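You operate a simulated robot arm through the tools that you are given. There is no shell and no other tool. Be economical: measure what you need, move in short steps, check, and stop when the job is done.

Carry out the task below with a simulated two-armed robot. There is one attempt and no reset: what you move stays moved.

Task
Make up the blend on the recipe board in the open glass jar.
Fine: two measures of the top flour, then one of the bottom one; the jar ends on the sliding tray under that last hopper; spill nothing, push no other lever, leave the other jar. Set down upright: glass jar.

The check looks at the end state, three seconds after you hand in, the way a careful person would. Anything else that was tipped, shoved, dropped, spilled or broken makes it a failure.

Robot
Two 7-joint arms with fingered hands on one trunk, on a carriage that runs on a rail from [0.16, 0.58] to [-0.34, -1.232] (x, y) and turns from -125 to 207 degrees about z. Base frame: it is fixed where the carriage stands at the start and does not move with it; the origin is on the floor, on the carriage's upright axis, x ahead of it, y to its left, z up; the surface under the hand at the start is at about z = 0.85. Units: m, degrees, N and s.
The left shoulder is at the start at [0.07, 0.188, 1.273], the right one opposite. With the tool pointing down near the work surface each hand reaches from about 0.1 to 0.82 m from the robot's upright axis, wherever it stands, measured 20 degrees to its own side. Places, roughly: bagging stand [0.8, 0.2, 1]; floor of the sliding tray [0.8, 0.5, 0.9]; grey hopper lever [0.7, 0.2, 1.1]; sliding tray [0.8, 0.5, 0.9]; white hopper lever [0.7, 0.3, 1.1]; yellow hopper lever [0.6, 0.1, 1.1]. Payload 4 kg a hand.
Tool frame (each hand has its own): the origin (TCP) lies between the finger pads and is the grasp point; the fingertips stand 0.026 m ahead of it; z points along the fingers, y is the line along which they close. Largest opening 0.132 m; the body of the gripper starts 0.073 m behind the TCP. The gripper is a hand of 4 fingers: y runs from the thumb to the fingers, the wrist lies at [0, 0, -0.224] in the tool frame.
Orientation is that of the tool frame in the base frame, as a unit quaternion [w, x, y, z]. With the fingers straight down and closing along the base's y, the tool's x points along the base's -x, its y along +y and its z along -z.

Tools
- The arms move only by the tool drive_tool. It takes "left_series", "right_series" or both (then of equal length, played together; a hand with none holds still); each is a list of rows, each an object of numbers (a shift or turn left out is 0): "rx", "ry", "rz": the turn, a rotation vector about the base's x, y, z in units of 120 degrees (1.0 is 120 degrees); "tx", "ty", "tz": the shift along the base's x, y, z in units of 300 mm (1.0 is 300 mm). In form: [{"rx": .., "ry": .., "rz": .., "tx": .., "ty": .., "tz": ..}, ...]. A call has 1 to 12 rows; each row is the pose to reach, as a shift and turn from the pose commanded when the call began. A call with a number of a shift or a turn outside -1 to 1 is refused whole. Each row takes 0.2 s and may step no farther than 0.05 m and 8.6 degrees from the row before; otherwise, the whole call is refused. A pose out of reach is approached as far as the arm can. The call stops where the force on the tool passes 40 N (or 10 N more than at its start, if that is more) or the arm is blocked; 0.2 s more then pass. In this call time passes only in rows, and 0.2 s behind the last. The reply holds the time, the measured pose of the TCP, the force on the tool along the base axes, the opening and the grip force, in the units named above and with some noise, with the torque about the TCP (base axes, N m) and any sound that the robot's microphone picked up, and new pictures: "pictures" is both (left out), scene, wrist or none (wrist: the cameras of the hands that moved).
- Cameras (640 x 400 px; columns grow to the right, rows downward): "scene" is now at [0.1356, 0.0301, 1.5093]; the picture's right is [0.34, -0.94, 0.00], its down [-0.49, -0.18, -0.85] and it looks along [0.80, 0.29, -0.52] (base axes); focal length 264 px, centre (320, 200). "left" rides on the left gripper at [-0.073, 0.006, -0.094] in its tool frame; the picture's right is [-0.08, -1.00, 0.00], its down [0.78, -0.06, -0.62] and it looks along [0.61, -0.05, 0.79] (tool axes); focal length 230 px, centre (320, 200). "right" rides on the right gripper at [0.073, 0.006, -0.094] in its tool frame; the picture's right is [-0.08, 1.00, 0.00], its down [-0.78, -0.06, -0.62] and it looks along [-0.62, -0.05, 0.79] (tool axes); focal length 230 px, centre (320, 200). There is no depth. A picture from a camera that has moved, and an enlarged one, comes with that camera's place and axes in the base frame and with its lens.
- raise_lower(by): slides the trunk up (or, below 0, down) by that many m; the arms and the scene camera ride with it, the base frame stays. It gives what a move gives, with no picture.
- base_move(legs): drives the robot by 1 to 6 legs, each [ahead, left, turn to the left] in m, m and degrees, along the robot's own axes; the way and the turn of a leg run together, so that a leg with both is an arc; at most 1.5 m and 180 degrees a leg. The arms and the cameras ride along, it lands a little off, and it stops where it bumps. It keeps to its track: a leg is cut to what the track allows. It gives what a move gives, and a new picture of the scene camera.
- finger_targets(finger1, finger2, finger3, thumb_bend, hand): sets how far each is bent, from 0 (flat) to 1 (curled in); at 0.3 the hand is open as for a grip, at 0.7 the pads meet at the TCP. One left out holds its place. A second passes; each finger stops where it meets its share of the squeeze, and holds until it gets a number again. It is the only way to open and close the hand. It gives what a move gives, with no picture; readings hold the bend of each and the force on the fingers (four entries, about 0 where the hand has none), thumb and palm.
- pan_tilt(pan, tilt): turns the head with the scene camera to pan (to the left, within 86 degrees either way) and tilt (down, from -29 to 69), counted from straight ahead of the robot. It gives what a move gives, and a new picture of the scene camera.
- close_up(camera, box): a new picture of the part [left, top, right, bottom] of that camera's present view, enlarged. It takes no simulated time.
- sign_off(): hands the job in; it is judged then, once.

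Go step by step. Nothing tells you exact positions but the pictures and the camera data: compare them with the known pose of the tool, close in by small moves and look again before you grip or let go. The budget is 120 turns and 260 pictures, counting those below and the enlarged ones. Unless the task says otherwise, let go and move clear before handing in, and close with one line.

The tools are called by a JSON object that holds its "op" and its "data". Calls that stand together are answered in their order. drive_tool: Moves the arms, as the interface text tells. Its arguments: {"type":"object","properties":{"left_series":{"type":"array"},"right_series":{"type":"array"},"pictures":{"type":"string","enum":["both","scene","wrist","none"]}},"required":[]} The other tools are called the same way: raise_lower (by) slides the trunk up or down; finger_targets (finger1, finger2, finger3, thumb_bend, hand) moves the fingers one by one; base_move (legs) drives the base; pan_tilt (pan, tilt) turns the head that bears the scene camera; close_up (camera, box) takes an enlarged picture of a part of a camera's view; sign_off () hands the job in.

At the start:

```text
time_s: 0.0
left_tcp_pos: [0.3921, 0.5254, 1.3156]
left_tool_rot: [0.0, 0.0, 1.0, 0.0]
left_contact_force: [0.2, -1.1, 0.6]
left_moment: [0.0, 0.0, 0.04]
left_grip_width: 0.1318
left_grasp_force: 0.0
left_shape: jaw
left_bend: [0.3, 0.3, 0.3, 0.3]
left_finger forces: [0.0, 0.1, 0.0, 0.0, 0.0, 0.1]
right_tcp_pos: [0.559, 0.0216, 1.3323]
right_tool_rot: [0.001, 0.0, 1.0, 0.0]
right_contact_force: [0.1, 0.4, 0.2]
right_moment: [0.0, 0.0, 0.0]
right_grip_width: 0.1319
right_grasp_force: 0.2
right_shape: jaw
right_bend: [0.3, 0.3, 0.3, 0.3]
right_finger forces: [0.0, 0.0, 0.0, 0.0, 0.1, 0.1]
trunk travel left (down, up): [-0.75, 0.19]
robot x, y, heading: [-0.0016, -0.0022, 0.0]
head pan, tilt: [19.7, 31.5]
```

scene: 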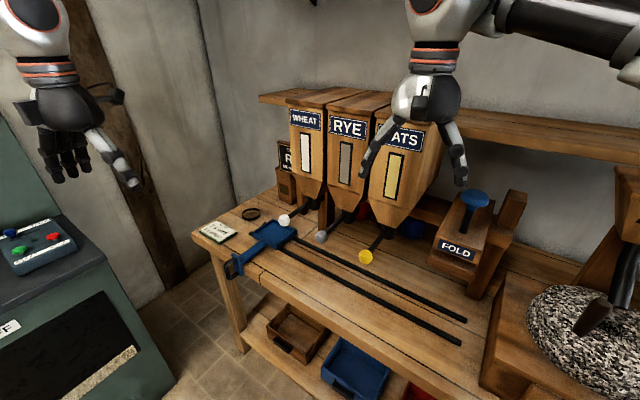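
right: 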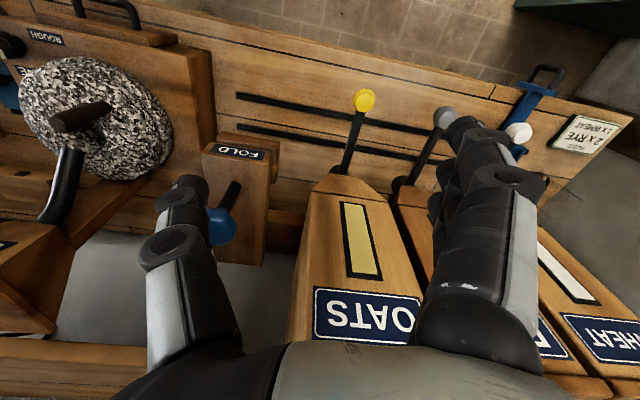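
left: 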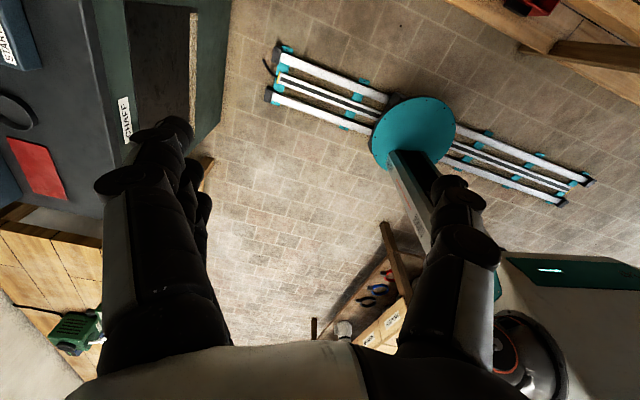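

I see three hoppers (wheat, rye, oats), levers with white, grey and yellow knobs, a sliding tray on rails, and a small card. I'll enlarge the card and boards and look for the jars.

{"op": "close_up", "data": {"camera": "right", "box": [480, 60, 640, 160]}}

{"op": "close_up", "data": {"camera": "scene", "box": [180, 80, 440, 280]}}

{"op": "pan_tilt", "data": {"pan": -30, "tilt": 35}}

```text
4.00 times, centred on (560, 110) of right
camera zoom: at [0.4855, 0.0295, 1.425], right [0.08, 1.0, 0.0], down [0.78, -0.06, 0.62], along [0.62, -0.05, -0.79], focal length 920 px, centre (-640, 560)
```

zoom: 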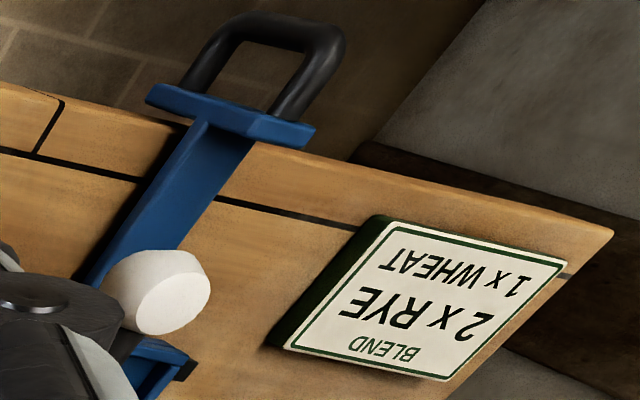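

```text
2.00 times, centred on (310, 180) of scene
camera zoom: at [0.1356, 0.0301, 1.5093], right [0.34, -0.94, 0.0], down [-0.49, -0.18, -0.85], along [0.8, 0.29, -0.52], focal length 528 px, centre (340, 240)
```

zoom: 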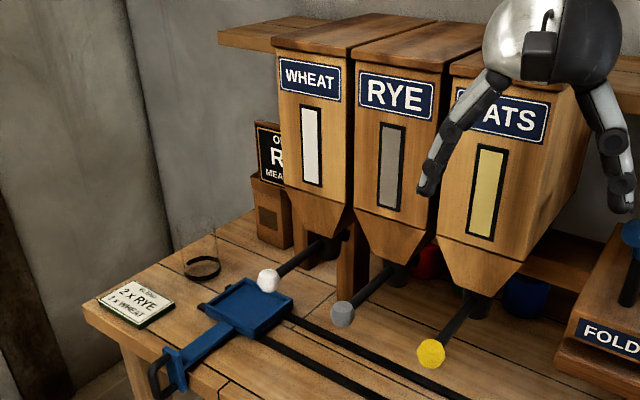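

```text
time_s: 1.2
left_tcp_pos: [0.3928, 0.5263, 1.3154]
left_tool_rot: [-0.001, 0.0, 1.0, 0.0]
left_contact_force: [-0.6, 0.0, -0.9]
left_moment: [-0.05, -0.02, 0.0]
left_grip_width: 0.1318
left_grasp_force: 0.0
left_shape: jaw
left_bend: [0.3, 0.3, 0.3, 0.3]
left_finger forces: [0.0, 0.0, 0.0, 0.1, 0.0, 0.0]
right_tcp_pos: [0.5585, 0.0227, 1.3312]
right_tool_rot: [0.001, 0.0, 1.0, 0.0]
right_contact_force: [0.0, -0.1, 0.2]
right_moment: [-0.01, 0.0, -0.01]
right_grip_width: 0.1317
right_grasp_force: 0.0
right_shape: jaw
right_bend: [0.3, 0.3, 0.3, 0.3]
right_finger forces: [0.1, 0.1, 0.0, 0.0, 0.0, 0.0]
trunk travel left (down, up): [-0.75, 0.19]
robot x, y, heading: [-0.0003, 0.003, 0.0]
head pan, tilt: [-30.0, 35.0]
camera scene: at [0.1273, -0.0442, 1.5039], right [-0.5, -0.87, 0.0], down [-0.5, 0.29, -0.82], along [0.71, -0.41, -0.57], focal length 264 px, centre (320, 200)
```

scene: 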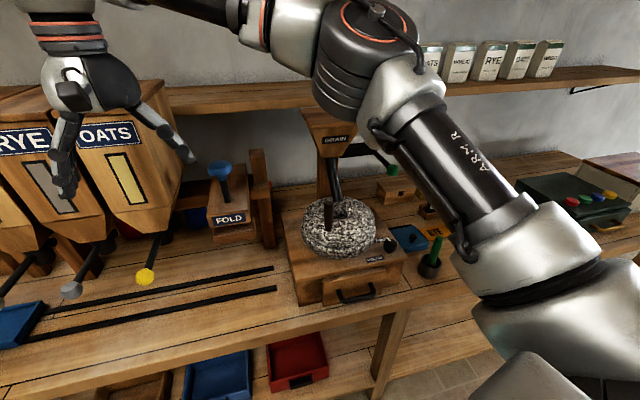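

The recipe reads 2 × RYE, then 1 × WHEAT. I need the glass jar and the sign behind; I'll pan back left and zoom.

{"op": "pan_tilt", "data": {"pan": 35, "tilt": 35}}

{"op": "close_up", "data": {"camera": "scene", "box": [280, 160, 440, 260]}}

```text
time_s: 2.5
left_tcp_pos: [0.3931, 0.5257, 1.3152]
left_tool_rot: [0.0, -0.001, 1.0, 0.001]
left_contact_force: [-0.2, -0.2, -0.6]
left_moment: [-0.01, 0.01, -0.02]
left_grip_width: 0.1321
left_grasp_force: 0.1
left_shape: jaw
left_bend: [0.3, 0.3, 0.3, 0.3]
left_finger forces: [0.0, 0.0, 0.0, 0.0, 0.0, 0.0]
right_tcp_pos: [0.558, 0.0223, 1.3318]
right_tool_rot: [0.0, 0.0, 1.0, 0.0]
right_contact_force: [-0.2, 0.0, -0.9]
right_moment: [-0.01, -0.01, -0.03]
right_grip_width: 0.1317
right_grasp_force: 0.1
right_shape: jaw
right_bend: [0.3, 0.3, 0.3, 0.3]
right_finger forces: [0.0, 0.1, 0.0, 0.1, 0.0, 0.1]
trunk travel left (down, up): [-0.75, 0.19]
robot x, y, heading: [-0.0007, -0.0003, -0.4]
head pan, tilt: [35.0, 35.0]
camera scene: at [0.1232, 0.0502, 1.5039], right [0.57, -0.82, 0.0], down [-0.47, -0.33, -0.82], along [0.67, 0.47, -0.57], focal length 264 px, centre (320, 200)
```

scene: 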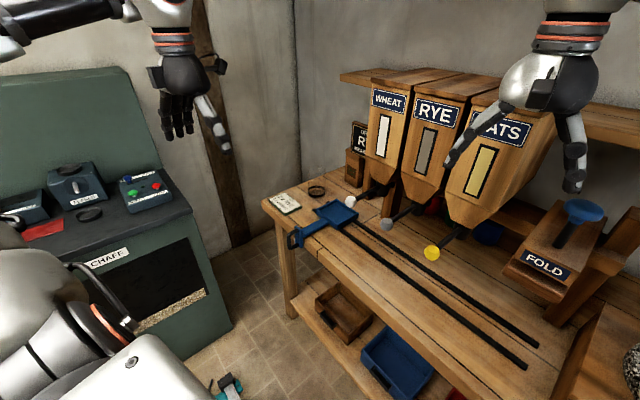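

```text
4.00 times, centred on (360, 210) of scene
camera zoom: at [0.1232, 0.0502, 1.5039], right [0.57, -0.82, 0.0], down [-0.47, -0.33, -0.82], along [0.67, 0.47, -0.57], focal length 1056 px, centre (160, 160)
```

zoom: 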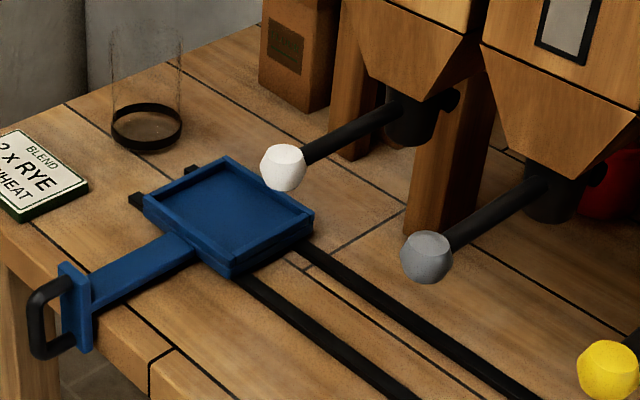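

The jar stands at about (0.91, 0.62), tray at (0.80, 0.45), white knob near (0.65, 0.32), grey near (0.62, 0.20). I'll tuck both hands and drive towards the left end of the rail.

{"op": "drive_tool", "data": {"left_series": [{"ty": -0.14}, {"ty": -0.28}, {"ty": -0.42}, {"ty": -0.56}, {"ty": -0.7}, {"ty": -0.8}], "right_series": [{"tx": -0.11, "ty": -0.08}, {"tx": -0.22, "ty": -0.16}, {"tx": -0.33, "ty": -0.24}, {"tx": -0.44, "ty": -0.32}, {"tx": -0.55, "ty": -0.4}, {"tx": -0.66, "ty": -0.48}], "pictures": "none"}}

{"op": "base_move", "data": {"legs": [[0.146, 0.53, 0]]}}

```text
time_s: 3.9
left_tcp_pos: [0.3921, 0.2821, 1.3136]
left_tool_rot: [0.0, 0.0, 1.0, 0.001]
left_contact_force: [0.3, -0.2, -0.5]
left_moment: [0.02, -0.03, 0.0]
left_grip_width: 0.1315
left_grasp_force: 0.1
left_shape: jaw
left_bend: [0.3, 0.3, 0.3, 0.3]
left_finger forces: [0.0, 0.0, 0.0, 0.0, 0.1, 0.1]
right_tcp_pos: [0.3579, -0.1277, 1.3329]
right_tool_rot: [0.001, -0.001, 1.0, 0.001]
right_contact_force: [-0.2, -0.6, -0.2]
right_moment: [0.04, 0.02, 0.0]
right_grip_width: 0.1319
right_grasp_force: 0.0
right_shape: jaw
right_bend: [0.3, 0.3, 0.3, 0.3]
right_finger forces: [0.0, 0.0, 0.0, 0.1, 0.0, 0.0]
trunk travel left (down, up): [-0.75, 0.19]
robot x, y, heading: [-0.0043, -0.0003, -0.2]
head pan, tilt: [35.0, 35.0]
```

```text
time_s: 7.1
left_tcp_pos: [0.5366, 0.8112, 1.3135]
left_tool_rot: [0.0, -0.002, 1.0, 0.001]
left_contact_force: [0.6, -1.2, 0.3]
left_moment: [0.02, 0.0, 0.0]
left_grip_width: 0.132
left_grasp_force: 0.2
left_shape: jaw
left_bend: [0.3, 0.3, 0.3, 0.3]
left_finger forces: [0.0, 0.0, 0.1, 0.1, 0.0, 0.0]
right_tcp_pos: [0.505, 0.4012, 1.3325]
right_tool_rot: [0.001, -0.002, 1.0, 0.001]
right_contact_force: [0.2, -0.2, 0.1]
right_moment: [0.03, 0.0, -0.01]
right_grip_width: 0.1316
right_grasp_force: 0.1
right_shape: jaw
right_bend: [0.3, 0.3, 0.3, 0.3]
right_finger forces: [0.1, 0.1, 0.1, 0.1, 0.1, 0.0]
trunk travel left (down, up): [-0.75, 0.19]
robot x, y, heading: [0.1428, 0.5256, 0.4]
head pan, tilt: [35.0, 35.0]
camera scene: at [0.2679, 0.5754, 1.504], right [0.58, -0.82, 0.0], down [-0.47, -0.33, -0.82], along [0.67, 0.47, -0.57], focal length 264 px, centre (320, 200)
```

scene: 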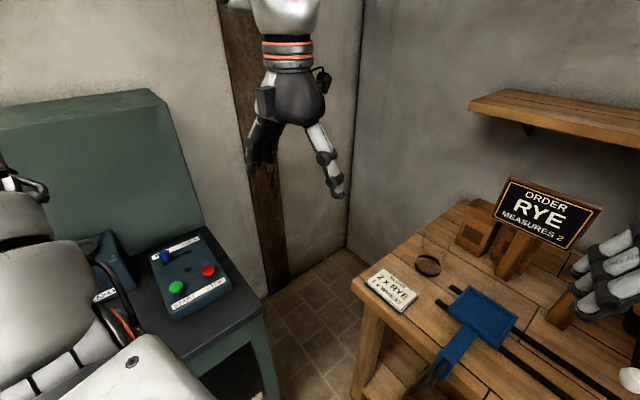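

I'll look ahead and slightly right for levers, tray and jar.

{"op": "pan_tilt", "data": {"pan": 5, "tilt": 40}}

{"op": "close_up", "data": {"camera": "scene", "box": [200, 100, 400, 225]}}

{"op": "close_up", "data": {"camera": "right", "box": [0, 0, 640, 400]}}

{"op": "close_up", "data": {"camera": "left", "box": [0, 0, 640, 400]}}

```text
time_s: 8.0
left_tcp_pos: [0.5362, 0.8125, 1.3129]
left_tool_rot: [0.0, -0.002, 1.0, 0.0]
left_contact_force: [0.0, -0.4, -0.2]
left_moment: [-0.03, -0.03, -0.04]
left_grip_width: 0.1317
left_grasp_force: 0.0
left_shape: jaw
left_bend: [0.3, 0.3, 0.3, 0.3]
left_finger forces: [0.1, 0.1, 0.0, 0.0, 0.1, 0.0]
right_tcp_pos: [0.5044, 0.4029, 1.3318]
right_tool_rot: [0.0, -0.002, 1.0, 0.0]
right_contact_force: [0.1, -0.1, 1.0]
right_moment: [0.0, -0.03, -0.02]
right_grip_width: 0.1318
right_grasp_force: 0.1
right_shape: jaw
right_bend: [0.3, 0.3, 0.3, 0.3]
right_finger forces: [0.0, 0.1, 0.0, 0.0, 0.0, 0.1]
trunk travel left (down, up): [-0.75, 0.19]
robot x, y, heading: [0.1436, 0.5223, 0.2]
head pan, tilt: [5.0, 40.0]
camera scene: at [0.2809, 0.534, 1.4963], right [0.09, -1.0, 0.0], down [-0.64, -0.06, -0.77], along [0.76, 0.07, -0.64], focal length 264 px, centre (320, 200)
```

scene: 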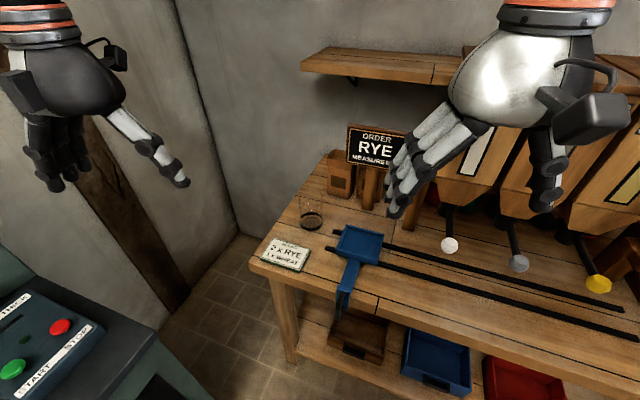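

```text
3.20 times, centred on (300, 162) of scene
camera zoom: at [0.2809, 0.534, 1.4963], right [0.09, -1.0, 0.0], down [-0.64, -0.06, -0.77], along [0.76, 0.07, -0.64], focal length 845 px, centre (384, 320)
```

zoom: 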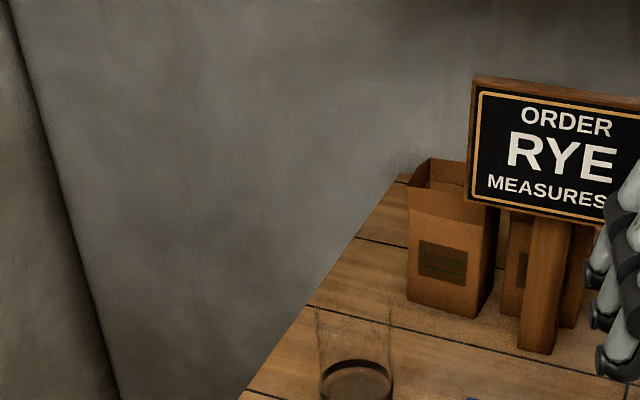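

```text
1.00 times, centred on (320, 200) of right (not enlarged: the box is as wide or as high as the picture)
camera zoom: at [0.4325, 0.4096, 1.4262], right [0.07, 1.0, 0.0], down [0.78, -0.06, 0.62], along [0.62, -0.05, -0.79], focal length 230 px, centre (320, 200)
```

zoom: 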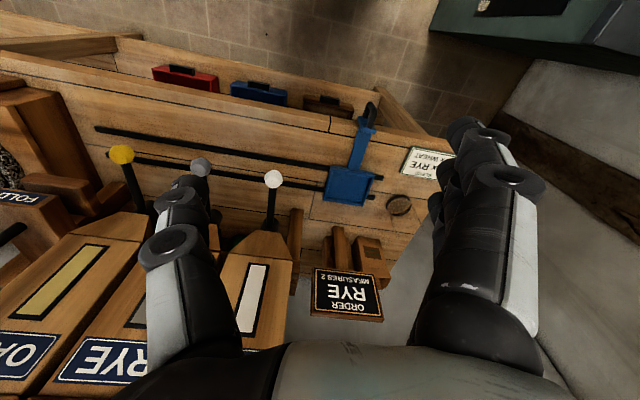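

```text
1.00 times, centred on (320, 200) of left (not enlarged: the box is as wide or as high as the picture)
camera zoom: at [0.6089, 0.8194, 1.4073], right [0.08, -1.0, 0.0], down [-0.78, -0.06, 0.62], along [-0.61, -0.05, -0.79], focal length 230 px, centre (320, 200)
```

zoom: 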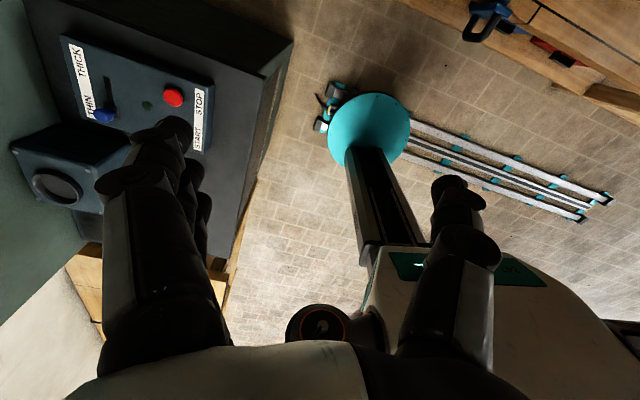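

I'll zoom in on the jar, tray and handle for precise positions.

{"op": "close_up", "data": {"camera": "scene", "box": [270, 180, 398, 260]}}

{"op": "close_up", "data": {"camera": "right", "box": [260, 80, 452, 200]}}

{"op": "close_up", "data": {"camera": "scene", "box": [310, 220, 470, 320]}}

```text
5.00 times, centred on (334, 220) of scene
camera zoom: at [0.2809, 0.534, 1.4963], right [0.09, -1.0, 0.0], down [-0.64, -0.06, -0.77], along [0.76, 0.07, -0.64], focal length 1320 px, centre (250, 100)
```

zoom: 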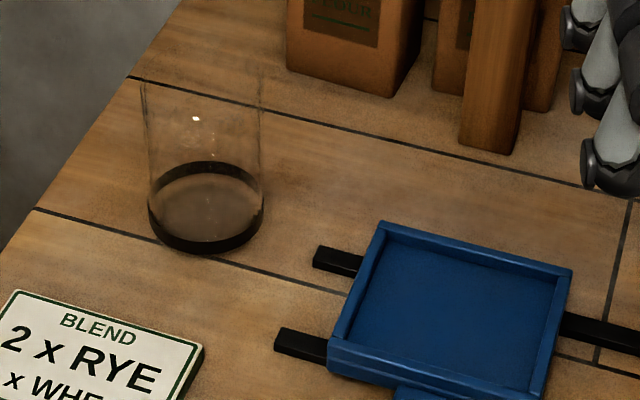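

```text
3.33 times, centred on (356, 140) of right
camera zoom: at [0.4325, 0.4096, 1.4262], right [0.07, 1.0, 0.0], down [0.78, -0.06, 0.62], along [0.62, -0.05, -0.79], focal length 767 px, centre (200, 400)
```

zoom: 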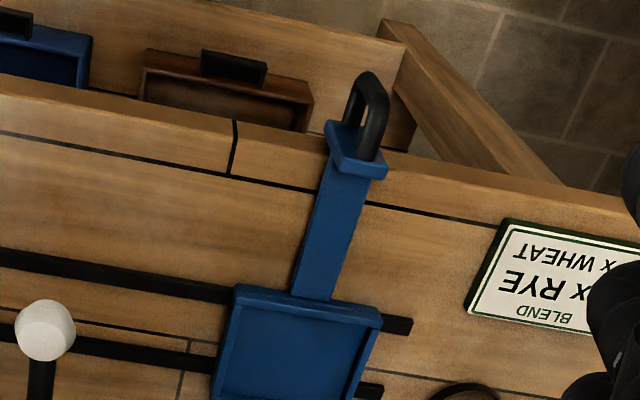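

```text
4.00 times, centred on (390, 270) of scene
camera zoom: at [0.2809, 0.534, 1.4963], right [0.09, -1.0, 0.0], down [-0.64, -0.06, -0.77], along [0.76, 0.07, -0.64], focal length 1056 px, centre (40, -80)
```

zoom: 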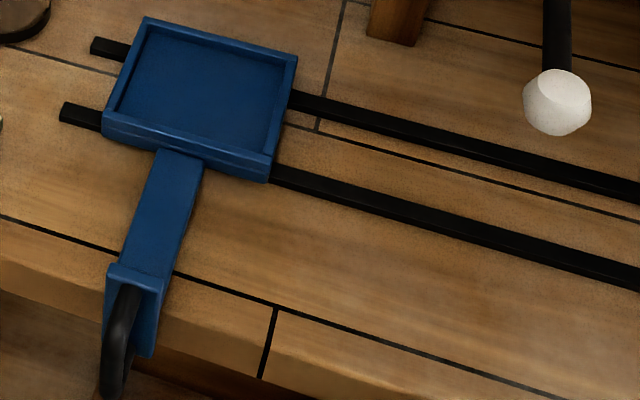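

Jar: centre ≈ (0.912, 0.621), about 0.08 wide, from z≈0.86 to 0.98. Tray floor centre is ≈ (0.81, 0.46). I'll turn the base a little right for the left arm's reach, then bring the left hand above the jar and check.

{"op": "base_move", "data": {"legs": [[0, 0, -13]]}}

```text
time_s: 9.2
left_tcp_pos: [0.5901, 0.7195, 1.3122]
left_tool_rot: [-0.001, 0.111, 0.994, 0.0]
left_contact_force: [0.0, 0.1, -0.2]
left_moment: [-0.02, 0.0, 0.0]
left_grip_width: 0.132
left_grasp_force: 0.1
left_shape: jaw
left_bend: [0.3, 0.3, 0.3, 0.3]
left_finger forces: [0.0, 0.1, 0.0, 0.0, 0.0, 0.0]
right_tcp_pos: [0.4698, 0.3265, 1.3324]
right_tool_rot: [0.0, 0.11, 0.994, 0.001]
right_contact_force: [0.2, 0.6, 0.8]
right_moment: [0.01, 0.0, 0.01]
right_grip_width: 0.1318
right_grasp_force: 0.1
right_shape: jaw
right_bend: [0.3, 0.3, 0.3, 0.3]
right_finger forces: [0.0, 0.0, 0.0, 0.1, 0.0, 0.0]
trunk travel left (down, up): [-0.75, 0.19]
robot x, y, heading: [0.1449, 0.5262, -12.8]
head pan, tilt: [5.0, 40.0]
camera scene: at [0.2797, 0.5043, 1.4963], right [-0.13, -0.99, 0.0], down [-0.64, 0.09, -0.77], along [0.76, -0.1, -0.64], focal length 264 px, centre (320, 200)
```

scene: 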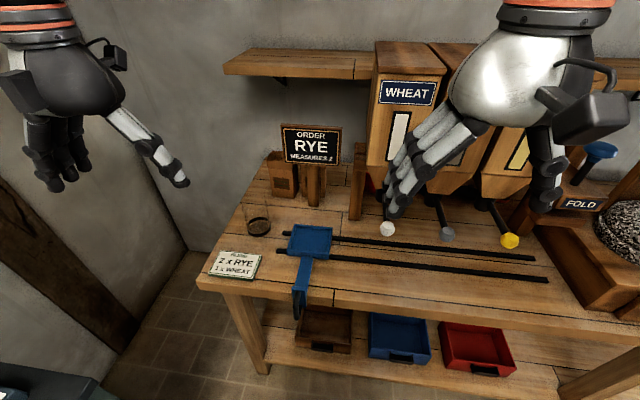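

Bringing the left hand down and forward, aligning to close along y.

{"op": "drive_tool", "data": {"left_series": [{"tz": -0.13, "ty": -0.05, "rz": 0.05}, {"tz": -0.26, "ty": -0.1, "rz": 0.107}, {"tz": -0.36, "tx": 0.1, "ty": -0.15, "rz": 0.107}, {"tz": -0.4, "tx": 0.22, "ty": -0.2, "rz": 0.107}, {"tz": -0.4, "tx": 0.36, "ty": -0.25, "rz": 0.107}, {"tz": -0.4, "tx": 0.5, "ty": -0.28, "rz": 0.107}, {"tz": -0.4, "tx": 0.65, "ty": -0.3, "rz": 0.107}, {"tz": -0.4, "tx": 0.8, "ty": -0.327, "rz": 0.107}, {"tz": -0.4, "tx": 0.95, "ty": -0.327, "rz": 0.107}]}}

```text
time_s: 11.2
left_tcp_pos: [0.8457, 0.6452, 1.1912]
left_tool_rot: [0.001, -0.001, 1.0, -0.002]
left_contact_force: [-0.3, 0.4, -0.4]
left_moment: [-0.05, 0.03, 0.01]
left_grip_width: 0.1319
left_grasp_force: 0.0
left_shape: jaw
left_bend: [0.3, 0.3, 0.3, 0.3]
left_finger forces: [0.0, 0.1, 0.1, 0.1, 0.0, 0.0]
left hand out of reach, approached as far as the arm can: row 8, 9
right_tcp_pos: [0.468, 0.327, 1.3323]
right_tool_rot: [0.001, 0.11, 0.994, 0.0]
right_contact_force: [-0.1, 0.2, -0.1]
right_moment: [0.03, -0.01, 0.0]
right_grip_width: 0.1318
right_grasp_force: 0.1
right_shape: jaw
right_bend: [0.3, 0.3, 0.3, 0.3]
right_finger forces: [0.0, 0.0, 0.1, 0.1, 0.0, 0.0]
trunk travel left (down, up): [-0.75, 0.19]
robot x, y, heading: [0.1467, 0.5262, -12.8]
head pan, tilt: [5.0, 40.0]
camera scene: at [0.2786, 0.505, 1.4964], right [-0.13, -0.99, 0.0], down [-0.64, 0.09, -0.77], along [0.76, -0.1, -0.64], focal length 264 px, centre (320, 200)
camera left: at [0.9192, 0.6518, 1.286], right [0.08, -1.0, 0.0], down [-0.79, -0.06, 0.62], along [-0.61, -0.05, -0.79], focal length 230 px, centre (320, 200)
```

scene: 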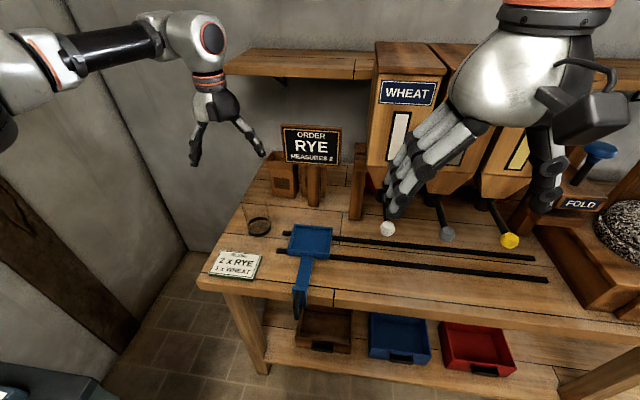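
left: 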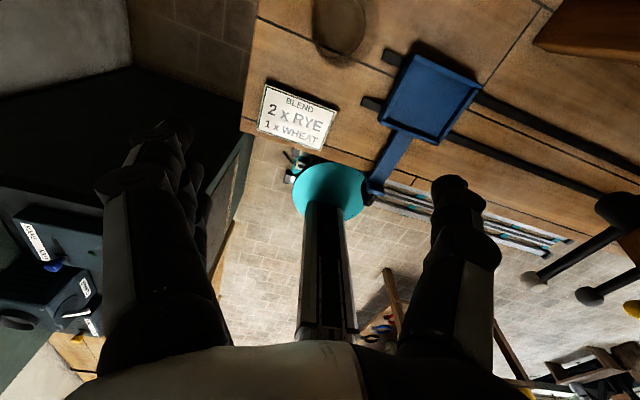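

Reach is short in this heading. I'll pull the left hand back, turn the robot farther right so the left shoulder comes forward, and try again.

{"op": "drive_tool", "data": {"left_series": [{"tx": -0.15}, {"tx": -0.3, "ty": 0.03}, {"tx": -0.45, "ty": 0.06}, {"tx": -0.6, "ty": 0.09}, {"tx": -0.75, "ty": 0.12}, {"tx": -0.9, "ty": 0.15}, {"tx": -1.0, "ty": 0.18}], "pictures": "none"}}

{"op": "base_move", "data": {"legs": [[0, 0.06, 0], [0, 0, -27]]}}

```text
time_s: 12.8
left_tcp_pos: [0.5482, 0.6976, 1.1939]
left_tool_rot: [0.001, -0.001, 1.0, 0.001]
left_contact_force: [-0.7, 0.5, 0.5]
left_moment: [-0.02, -0.02, 0.0]
left_grip_width: 0.132
left_grasp_force: 0.0
left_shape: jaw
left_bend: [0.3, 0.3, 0.3, 0.3]
left_finger forces: [0.1, 0.0, 0.1, 0.1, 0.1, 0.0]
right_tcp_pos: [0.4673, 0.3266, 1.3337]
right_tool_rot: [0.001, 0.111, 0.994, 0.0]
right_contact_force: [0.4, -0.2, -0.2]
right_moment: [-0.01, 0.01, -0.01]
right_grip_width: 0.1319
right_grasp_force: 0.0
right_shape: jaw
right_bend: [0.3, 0.3, 0.3, 0.3]
right_finger forces: [0.1, 0.0, 0.1, 0.0, 0.0, 0.0]
trunk travel left (down, up): [-0.75, 0.19]
robot x, y, heading: [0.1449, 0.5257, -12.9]
head pan, tilt: [5.0, 40.0]
```

```text
time_s: 15.2
left_tcp_pos: [0.5961, 0.5448, 1.1926]
left_tool_rot: [0.0, 0.235, 0.972, -0.001]
left_contact_force: [0.5, 0.6, -0.7]
left_moment: [-0.02, -0.01, 0.01]
left_grip_width: 0.1318
left_grasp_force: 0.1
left_shape: jaw
left_bend: [0.3, 0.3, 0.3, 0.3]
left_finger forces: [0.0, 0.0, 0.0, 0.0, 0.0, 0.0]
right_tcp_pos: [0.3568, 0.2537, 1.3347]
right_tool_rot: [0.001, 0.341, 0.94, -0.001]
right_contact_force: [1.5, -0.2, 0.3]
right_moment: [-0.01, 0.03, 0.0]
right_grip_width: 0.1316
right_grasp_force: 0.0
right_shape: jaw
right_bend: [0.3, 0.3, 0.3, 0.3]
right_finger forces: [0.0, 0.0, 0.1, 0.0, 0.1, 0.0]
trunk travel left (down, up): [-0.75, 0.19]
robot x, y, heading: [0.1565, 0.5755, -39.6]
head pan, tilt: [5.0, 40.0]
camera scene: at [0.2694, 0.4987, 1.4964], right [-0.57, -0.82, 0.0], down [-0.53, 0.37, -0.77], along [0.63, -0.44, -0.64], focal length 264 px, centre (320, 200)
```

scene: 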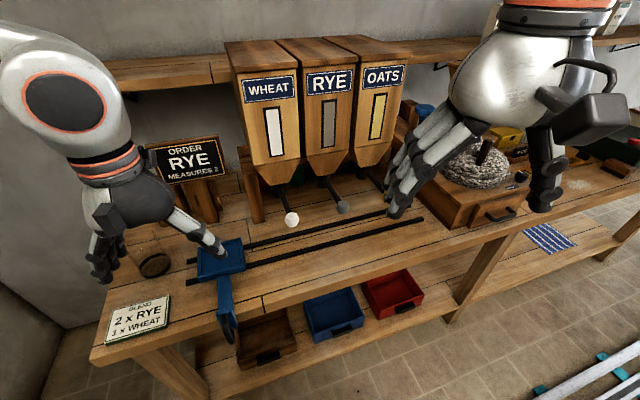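

Now approach above the jar again.

{"op": "drive_tool", "data": {"left_series": [{"tx": 0.05, "ty": 0.1, "tz": -0.05, "rz": 0.057}, {"tx": 0.15, "ty": 0.2, "tz": -0.1, "rz": 0.113}, {"tx": 0.28, "ty": 0.25, "tz": -0.15, "rz": 0.17}, {"tx": 0.42, "ty": 0.253, "tz": -0.2, "rz": 0.227}, {"tx": 0.56, "ty": 0.253, "tz": -0.25, "rz": 0.227}, {"tx": 0.7, "ty": 0.253, "tz": -0.28, "rz": 0.227}, {"tx": 0.85, "ty": 0.253, "tz": -0.3, "rz": 0.227}, {"tx": 1.0, "ty": 0.253, "tz": -0.3, "rz": 0.227}]}}

```text
time_s: 17.0
left_tcp_pos: [0.901, 0.618, 1.1027]
left_tool_rot: [0.0, -0.001, 1.0, 0.0]
left_contact_force: [0.0, -0.8, -0.2]
left_moment: [-0.01, 0.02, -0.02]
left_grip_width: 0.132
left_grasp_force: 0.1
left_shape: jaw
left_bend: [0.3, 0.3, 0.3, 0.3]
left_finger forces: [0.0, 0.1, 0.0, 0.1, 0.1, 0.1]
right_tcp_pos: [0.356, 0.252, 1.3336]
right_tool_rot: [0.0, 0.342, 0.94, 0.0]
right_contact_force: [0.0, 0.6, 0.7]
right_moment: [0.04, 0.01, -0.01]
right_grip_width: 0.1319
right_grasp_force: 0.1
right_shape: jaw
right_bend: [0.3, 0.3, 0.3, 0.3]
right_finger forces: [0.0, 0.0, 0.1, 0.0, 0.0, 0.1]
trunk travel left (down, up): [-0.75, 0.19]
robot x, y, heading: [0.1602, 0.5736, -39.6]
head pan, tilt: [5.0, 40.0]
camera scene: at [0.2704, 0.4967, 1.4961], right [-0.57, -0.82, 0.0], down [-0.53, 0.37, -0.77], along [0.63, -0.44, -0.64], focal length 264 px, centre (320, 200)
camera left: at [0.9741, 0.625, 1.1962], right [0.08, -1.0, 0.0], down [-0.78, -0.06, 0.62], along [-0.62, -0.05, -0.79], focal length 230 px, centre (320, 200)
```

scene: 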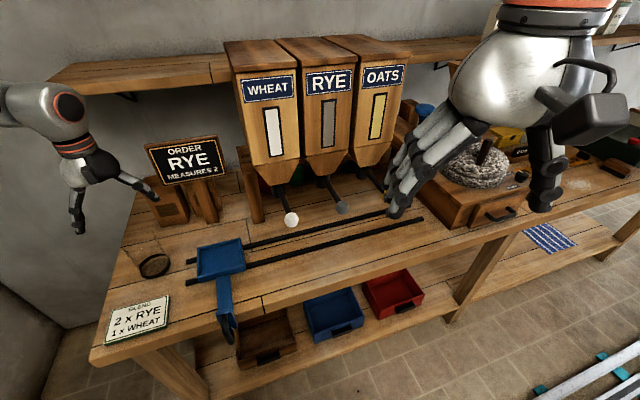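
left: 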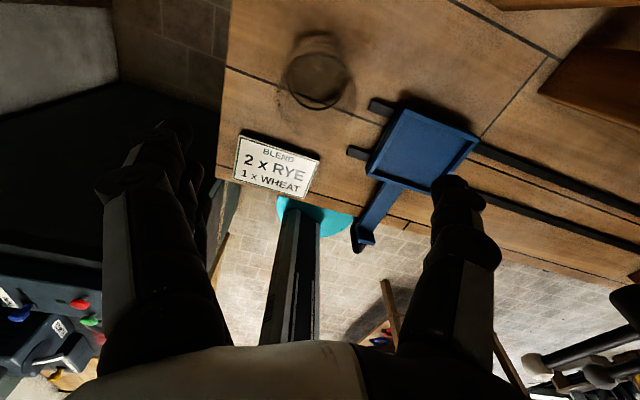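

{"op": "close_up", "data": {"camera": "left", "box": [240, 10, 400, 110]}}

```text
4.00 times, centred on (320, 60) of left
camera zoom: at [0.9741, 0.625, 1.1962], right [0.08, -1.0, 0.0], down [-0.78, -0.06, 0.62], along [-0.62, -0.05, -0.79], focal length 920 px, centre (320, 760)
```

zoom: 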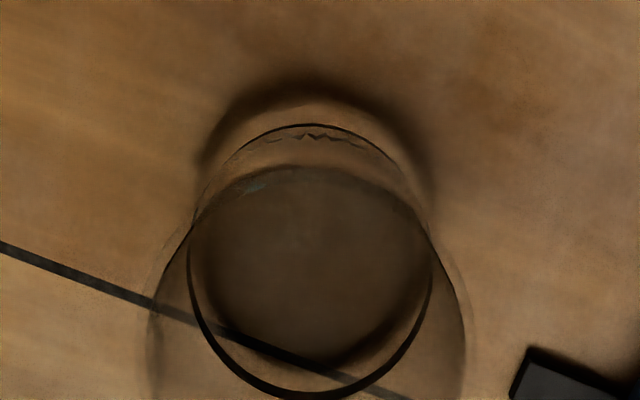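

Jar confirmed at (0.915, 0.622). Descending around it.

{"op": "drive_tool", "data": {"left_series": [{"tx": 0.045, "ty": 0.013, "tz": -0.1}, {"tx": 0.045, "ty": 0.013, "tz": -0.2}, {"tx": 0.045, "ty": 0.013, "tz": -0.3}, {"tx": 0.045, "ty": 0.013, "tz": -0.38}], "pictures": "wrist"}}

{"op": "close_up", "data": {"camera": "scene", "box": [20, 130, 260, 280]}}

```text
time_s: 18.0
left_tcp_pos: [0.9095, 0.6233, 0.989]
left_tool_rot: [0.0, -0.002, 1.0, 0.0]
left_contact_force: [0.3, 0.1, -0.3]
left_moment: [-0.02, 0.0, -0.01]
left_grip_width: 0.1321
left_grasp_force: 0.1
left_shape: jaw
left_bend: [0.3, 0.3, 0.3, 0.3]
left_finger forces: [0.1, 0.0, 0.1, 0.0, 0.0, 0.1]
right_tcp_pos: [0.3569, 0.2515, 1.3326]
right_tool_rot: [0.0, 0.341, 0.94, 0.0]
right_contact_force: [0.8, 0.7, -0.7]
right_moment: [0.01, 0.04, -0.01]
right_grip_width: 0.1318
right_grasp_force: 0.2
right_shape: jaw
right_bend: [0.3, 0.3, 0.3, 0.3]
right_finger forces: [0.0, 0.0, 0.0, 0.0, 0.0, 0.0]
trunk travel left (down, up): [-0.75, 0.19]
robot x, y, heading: [0.1607, 0.5791, -39.9]
head pan, tilt: [5.0, 40.0]
camera left: at [0.9828, 0.63, 1.0834], right [0.08, -1.0, 0.0], down [-0.78, -0.06, 0.62], along [-0.62, -0.05, -0.79], focal length 230 px, centre (320, 200)
```

left: 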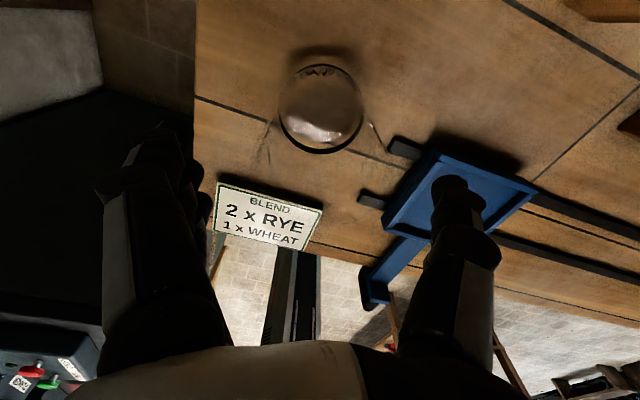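

```text
2.67 times, centred on (140, 205) of scene
camera zoom: at [0.27, 0.4968, 1.4962], right [-0.57, -0.82, 0.0], down [-0.53, 0.37, -0.77], along [0.63, -0.44, -0.64], focal length 704 px, centre (800, 187)
```

zoom: 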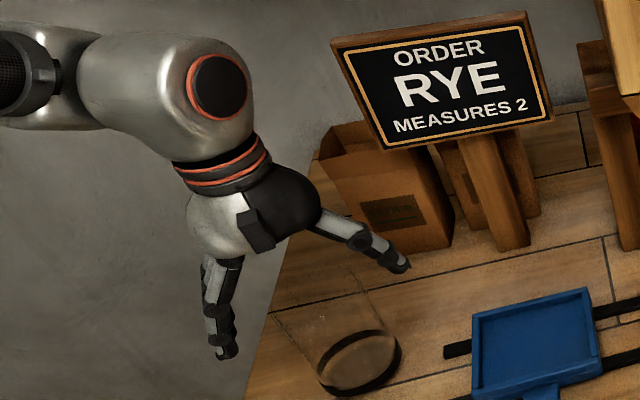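

Model agrees with both views. Descend to grip height and close gently.

{"op": "drive_tool", "data": {"left_series": [{"tx": 0.018, "tz": -0.08}, {"tx": 0.018, "tz": -0.145}], "pictures": "wrist"}}

{"op": "finger_targets", "data": {"hand": "left", "finger1": 0.42, "finger2": 0.42, "finger3": 0.42, "thumb_bend": 0.42}}

```text
time_s: 18.6
left_tcp_pos: [0.9161, 0.6239, 0.9462]
left_tool_rot: [0.0, -0.002, 1.0, 0.0]
left_contact_force: [0.2, -0.4, 0.3]
left_moment: [-0.03, 0.0, -0.03]
left_grip_width: 0.1319
left_grasp_force: 0.1
left_shape: jaw
left_bend: [0.3, 0.3, 0.3, 0.3]
left_finger forces: [0.1, 0.0, 0.0, 0.0, 0.0, 0.0]
right_tcp_pos: [0.3563, 0.2508, 1.3321]
right_tool_rot: [0.0, 0.342, 0.94, 0.001]
right_contact_force: [0.1, -0.6, 0.6]
right_moment: [0.05, 0.02, 0.01]
right_grip_width: 0.1318
right_grasp_force: 0.0
right_shape: jaw
right_bend: [0.3, 0.3, 0.3, 0.3]
right_finger forces: [0.0, 0.1, 0.0, 0.1, 0.1, 0.0]
trunk travel left (down, up): [-0.75, 0.19]
robot x, y, heading: [0.158, 0.5768, -40.0]
head pan, tilt: [5.0, 40.0]
camera left: at [0.9888, 0.631, 1.0396], right [0.08, -1.0, 0.0], down [-0.78, -0.06, 0.62], along [-0.61, -0.05, -0.79], focal length 230 px, centre (320, 200)
```

left: 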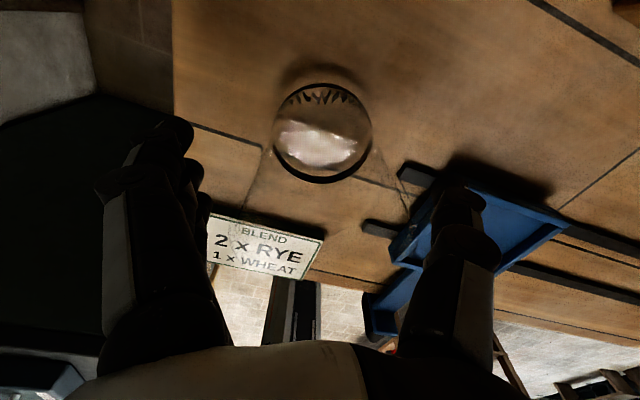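

```text
time_s: 19.6
left_tcp_pos: [0.9157, 0.625, 0.946]
left_tool_rot: [0.0, -0.003, 1.0, 0.0]
left_contact_force: [-0.2, 0.5, 0.4]
left_moment: [-0.02, -0.01, 0.03]
left_grip_width: 0.0983
left_grasp_force: 0.1
left_shape: fingers
left_bend: [0.42, 0.42, 0.42, 0.42]
left_finger forces: [0.0, 0.0, 0.1, 0.0, 0.0, 0.1]
right_tcp_pos: [0.3555, 0.2509, 1.3332]
right_tool_rot: [0.001, 0.341, 0.94, 0.0]
right_contact_force: [0.3, -0.4, 0.3]
right_moment: [0.0, -0.05, 0.01]
right_grip_width: 0.1322
right_grasp_force: 0.0
right_shape: jaw
right_bend: [0.3, 0.3, 0.3, 0.3]
right_finger forces: [0.0, 0.1, 0.0, 0.1, 0.0, 0.1]
trunk travel left (down, up): [-0.75, 0.19]
robot x, y, heading: [0.1581, 0.5775, -39.9]
head pan, tilt: [5.0, 40.0]
```

{"op": "finger_targets", "data": {"hand": "left", "finger1": 0.55, "finger2": 0.55, "finger3": 0.55, "thumb_bend": 0.55}}

{"op": "close_up", "data": {"camera": "left", "box": [160, 40, 540, 340]}}

```text
time_s: 20.6
left_tcp_pos: [0.9154, 0.6248, 0.9455]
left_tool_rot: [0.0, -0.002, 1.0, 0.001]
left_contact_force: [0.4, 1.1, -0.1]
left_moment: [0.05, -0.03, 0.02]
left_grip_width: 0.0716
left_grasp_force: 10.6
left_shape: fingers
left_bend: [0.52, 0.48, 0.51, 0.51]
left_finger forces: [2.3, 5.2, 3.1, 0.0, 10.2, 0.1]
right_tcp_pos: [0.3551, 0.2515, 1.3329]
right_tool_rot: [0.0, 0.342, 0.94, 0.001]
right_contact_force: [-0.2, 0.0, 0.3]
right_moment: [-0.02, -0.01, -0.04]
right_grip_width: 0.1318
right_grasp_force: 0.1
right_shape: jaw
right_bend: [0.3, 0.3, 0.3, 0.3]
right_finger forces: [0.1, 0.1, 0.0, 0.0, 0.1, 0.0]
trunk travel left (down, up): [-0.75, 0.19]
robot x, y, heading: [0.161, 0.5797, -40.0]
head pan, tilt: [5.0, 40.0]
```

```text
1.33 times, centred on (350, 190) of left
camera zoom: at [0.988, 0.6311, 1.0404], right [0.08, -1.0, 0.0], down [-0.78, -0.06, 0.62], along [-0.61, -0.05, -0.79], focal length 307 px, centre (280, 213)
```

zoom: 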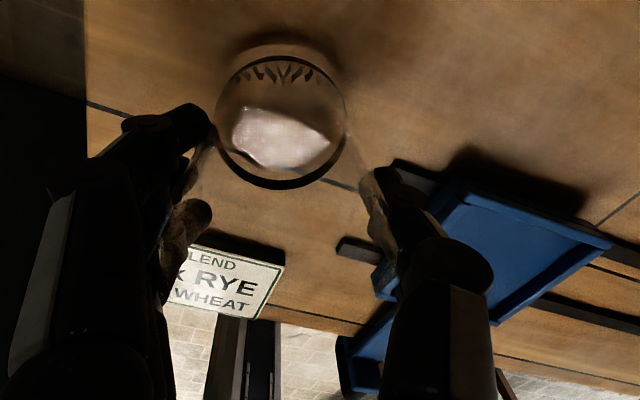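

The jar is held at 10 N. Lifting by 0.09 m and checking.

{"op": "drive_tool", "data": {"left_series": [{"tz": 0.06}, {"tz": 0.15}, {"tz": 0.24}, {"tz": 0.3}]}}

```text
time_s: 21.6
left_tcp_pos: [0.9145, 0.6219, 1.035]
left_tool_rot: [0.0, -0.001, 1.0, 0.0]
left_contact_force: [-0.1, 1.0, -2.5]
left_moment: [0.04, 0.01, 0.01]
left_grip_width: 0.0717
left_grasp_force: 10.4
left_shape: fingers
left_bend: [0.52, 0.48, 0.51, 0.51]
left_finger forces: [2.3, 5.0, 3.1, 0.0, 10.1, 0.1]
right_tcp_pos: [0.3556, 0.2511, 1.333]
right_tool_rot: [0.0, 0.341, 0.94, 0.0]
right_contact_force: [-0.3, 0.1, -0.2]
right_moment: [-0.01, 0.0, -0.01]
right_grip_width: 0.1318
right_grasp_force: 0.0
right_shape: jaw
right_bend: [0.3, 0.3, 0.3, 0.3]
right_finger forces: [0.1, 0.1, 0.1, 0.0, 0.0, 0.1]
trunk travel left (down, up): [-0.75, 0.19]
robot x, y, heading: [0.1592, 0.5751, -39.7]
head pan, tilt: [5.0, 40.0]
camera scene: at [0.2687, 0.4971, 1.4963], right [-0.57, -0.82, 0.0], down [-0.53, 0.37, -0.77], along [0.63, -0.44, -0.64], focal length 264 px, centre (320, 200)
camera left: at [0.9885, 0.6294, 1.1291], right [0.08, -1.0, 0.0], down [-0.78, -0.06, 0.62], along [-0.61, -0.05, -0.79], focal length 230 px, centre (320, 200)
```

scene: 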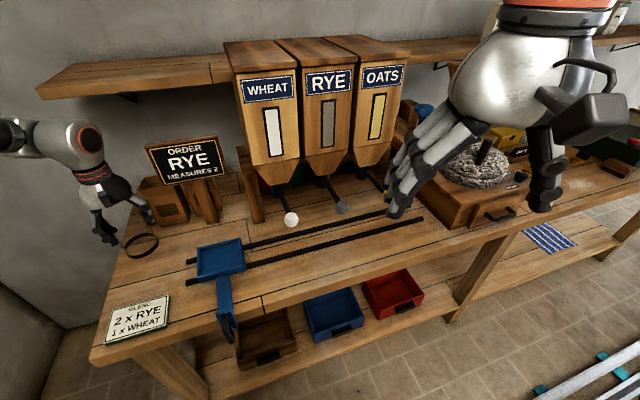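
left: 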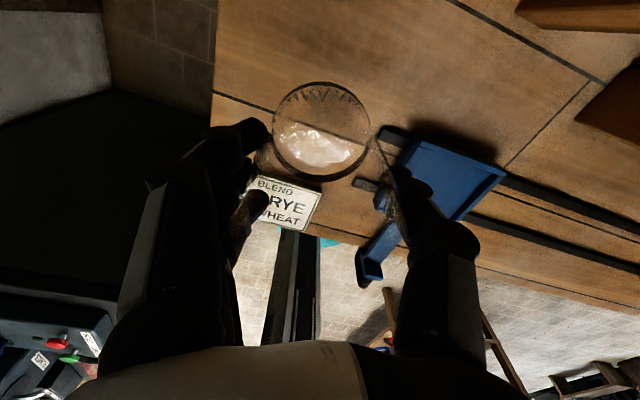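

Jar is in hand (0.25 kg). I'll zoom on tray and levers from here for a second fix.

{"op": "close_up", "data": {"camera": "scene", "box": [176, 230, 272, 350]}}

{"op": "close_up", "data": {"camera": "scene", "box": [230, 130, 390, 230]}}

{"op": "close_up", "data": {"camera": "left", "box": [340, 100, 548, 300]}}

```text
3.33 times, centred on (224, 290) of scene
camera zoom: at [0.2687, 0.4971, 1.4963], right [-0.57, -0.82, 0.0], down [-0.53, 0.37, -0.77], along [0.63, -0.44, -0.64], focal length 880 px, centre (640, -100)
```

zoom: 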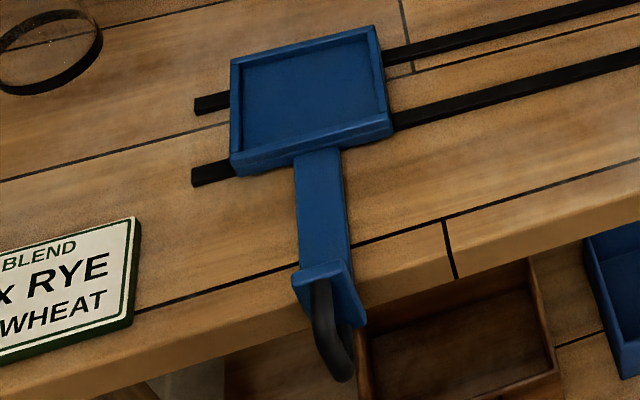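

```text
4.00 times, centred on (310, 180) of scene
camera zoom: at [0.2687, 0.4971, 1.4963], right [-0.57, -0.82, 0.0], down [-0.53, 0.37, -0.77], along [0.63, -0.44, -0.64], focal length 1056 px, centre (360, 280)
```

zoom: 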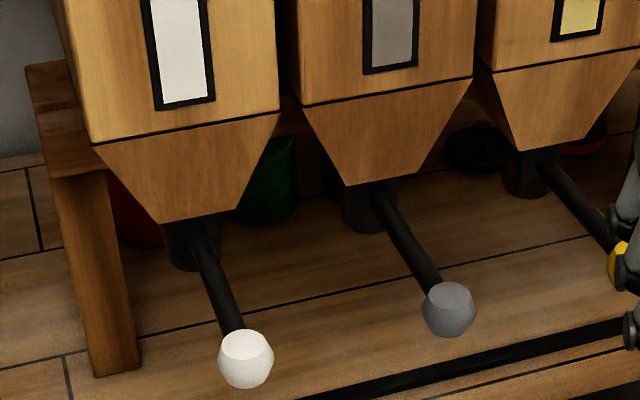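

```text
2.00 times, centred on (444, 200) of left
camera zoom: at [0.9885, 0.6294, 1.1291], right [0.08, -1.0, 0.0], down [-0.78, -0.06, 0.62], along [-0.61, -0.05, -0.79], focal length 460 px, centre (72, 200)
```

zoom: 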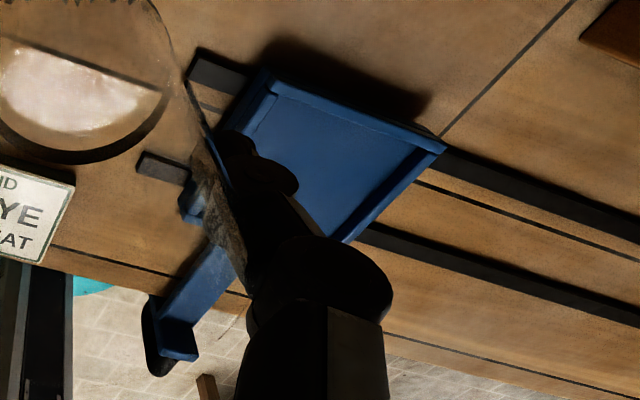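

Tray floor centre ≈ (0.813, 0.457, 0.885). Moving the jar over it.

{"op": "drive_tool", "data": {"left_series": [{"tx": -0.07, "ty": -0.1}, {"tx": -0.14, "ty": -0.2}, {"tx": -0.21, "ty": -0.3}, {"tx": -0.28, "ty": -0.4}, {"tx": -0.34, "ty": -0.5}, {"tx": -0.34, "ty": -0.55}]}}

{"op": "close_up", "data": {"camera": "scene", "box": [150, 160, 310, 310]}}

```text
time_s: 23.0
left_tcp_pos: [0.8118, 0.4579, 1.0354]
left_tool_rot: [-0.001, -0.002, 1.0, -0.001]
left_contact_force: [0.0, 0.3, -2.3]
left_moment: [0.02, -0.01, -0.03]
left_grip_width: 0.0712
left_grasp_force: 10.7
left_shape: fingers
left_bend: [0.52, 0.48, 0.51, 0.51]
left_finger forces: [2.3, 5.0, 3.1, 0.0, 10.1, 0.0]
right_tcp_pos: [0.3559, 0.2512, 1.3324]
right_tool_rot: [-0.001, 0.341, 0.94, 0.0]
right_contact_force: [0.9, -0.1, 0.6]
right_moment: [-0.02, 0.02, -0.01]
right_grip_width: 0.1318
right_grasp_force: 0.1
right_shape: jaw
right_bend: [0.3, 0.3, 0.3, 0.3]
right_finger forces: [0.1, 0.0, 0.1, 0.0, 0.0, 0.1]
trunk travel left (down, up): [-0.75, 0.19]
robot x, y, heading: [0.1592, 0.5768, -39.8]
head pan, tilt: [5.0, 40.0]
camera scene: at [0.2699, 0.4968, 1.4962], right [-0.57, -0.82, 0.0], down [-0.53, 0.37, -0.77], along [0.63, -0.44, -0.64], focal length 264 px, centre (320, 200)
camera left: at [0.8859, 0.4648, 1.1303], right [0.08, -1.0, 0.0], down [-0.78, -0.06, 0.62], along [-0.62, -0.05, -0.79], focal length 230 px, centre (320, 200)
```

scene: 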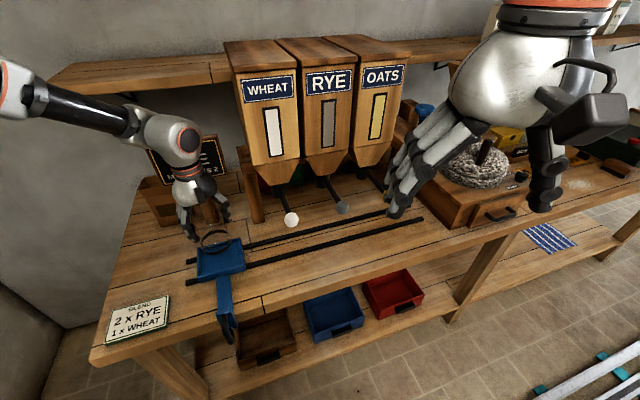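
left: 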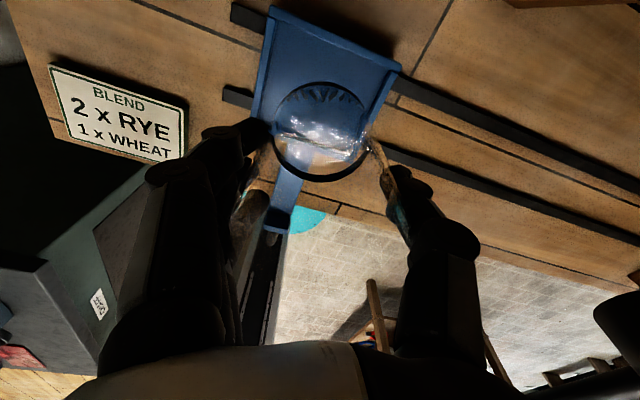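

```text
2.67 times, centred on (230, 235) of scene
camera zoom: at [0.2699, 0.4968, 1.4962], right [-0.57, -0.82, 0.0], down [-0.53, 0.37, -0.77], along [0.63, -0.44, -0.64], focal length 704 px, centre (560, 107)
```

zoom: 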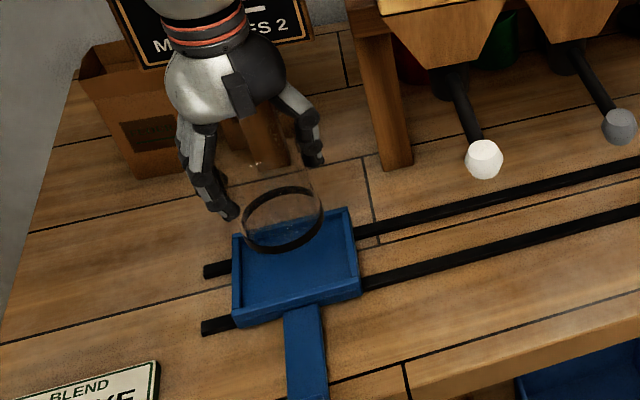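

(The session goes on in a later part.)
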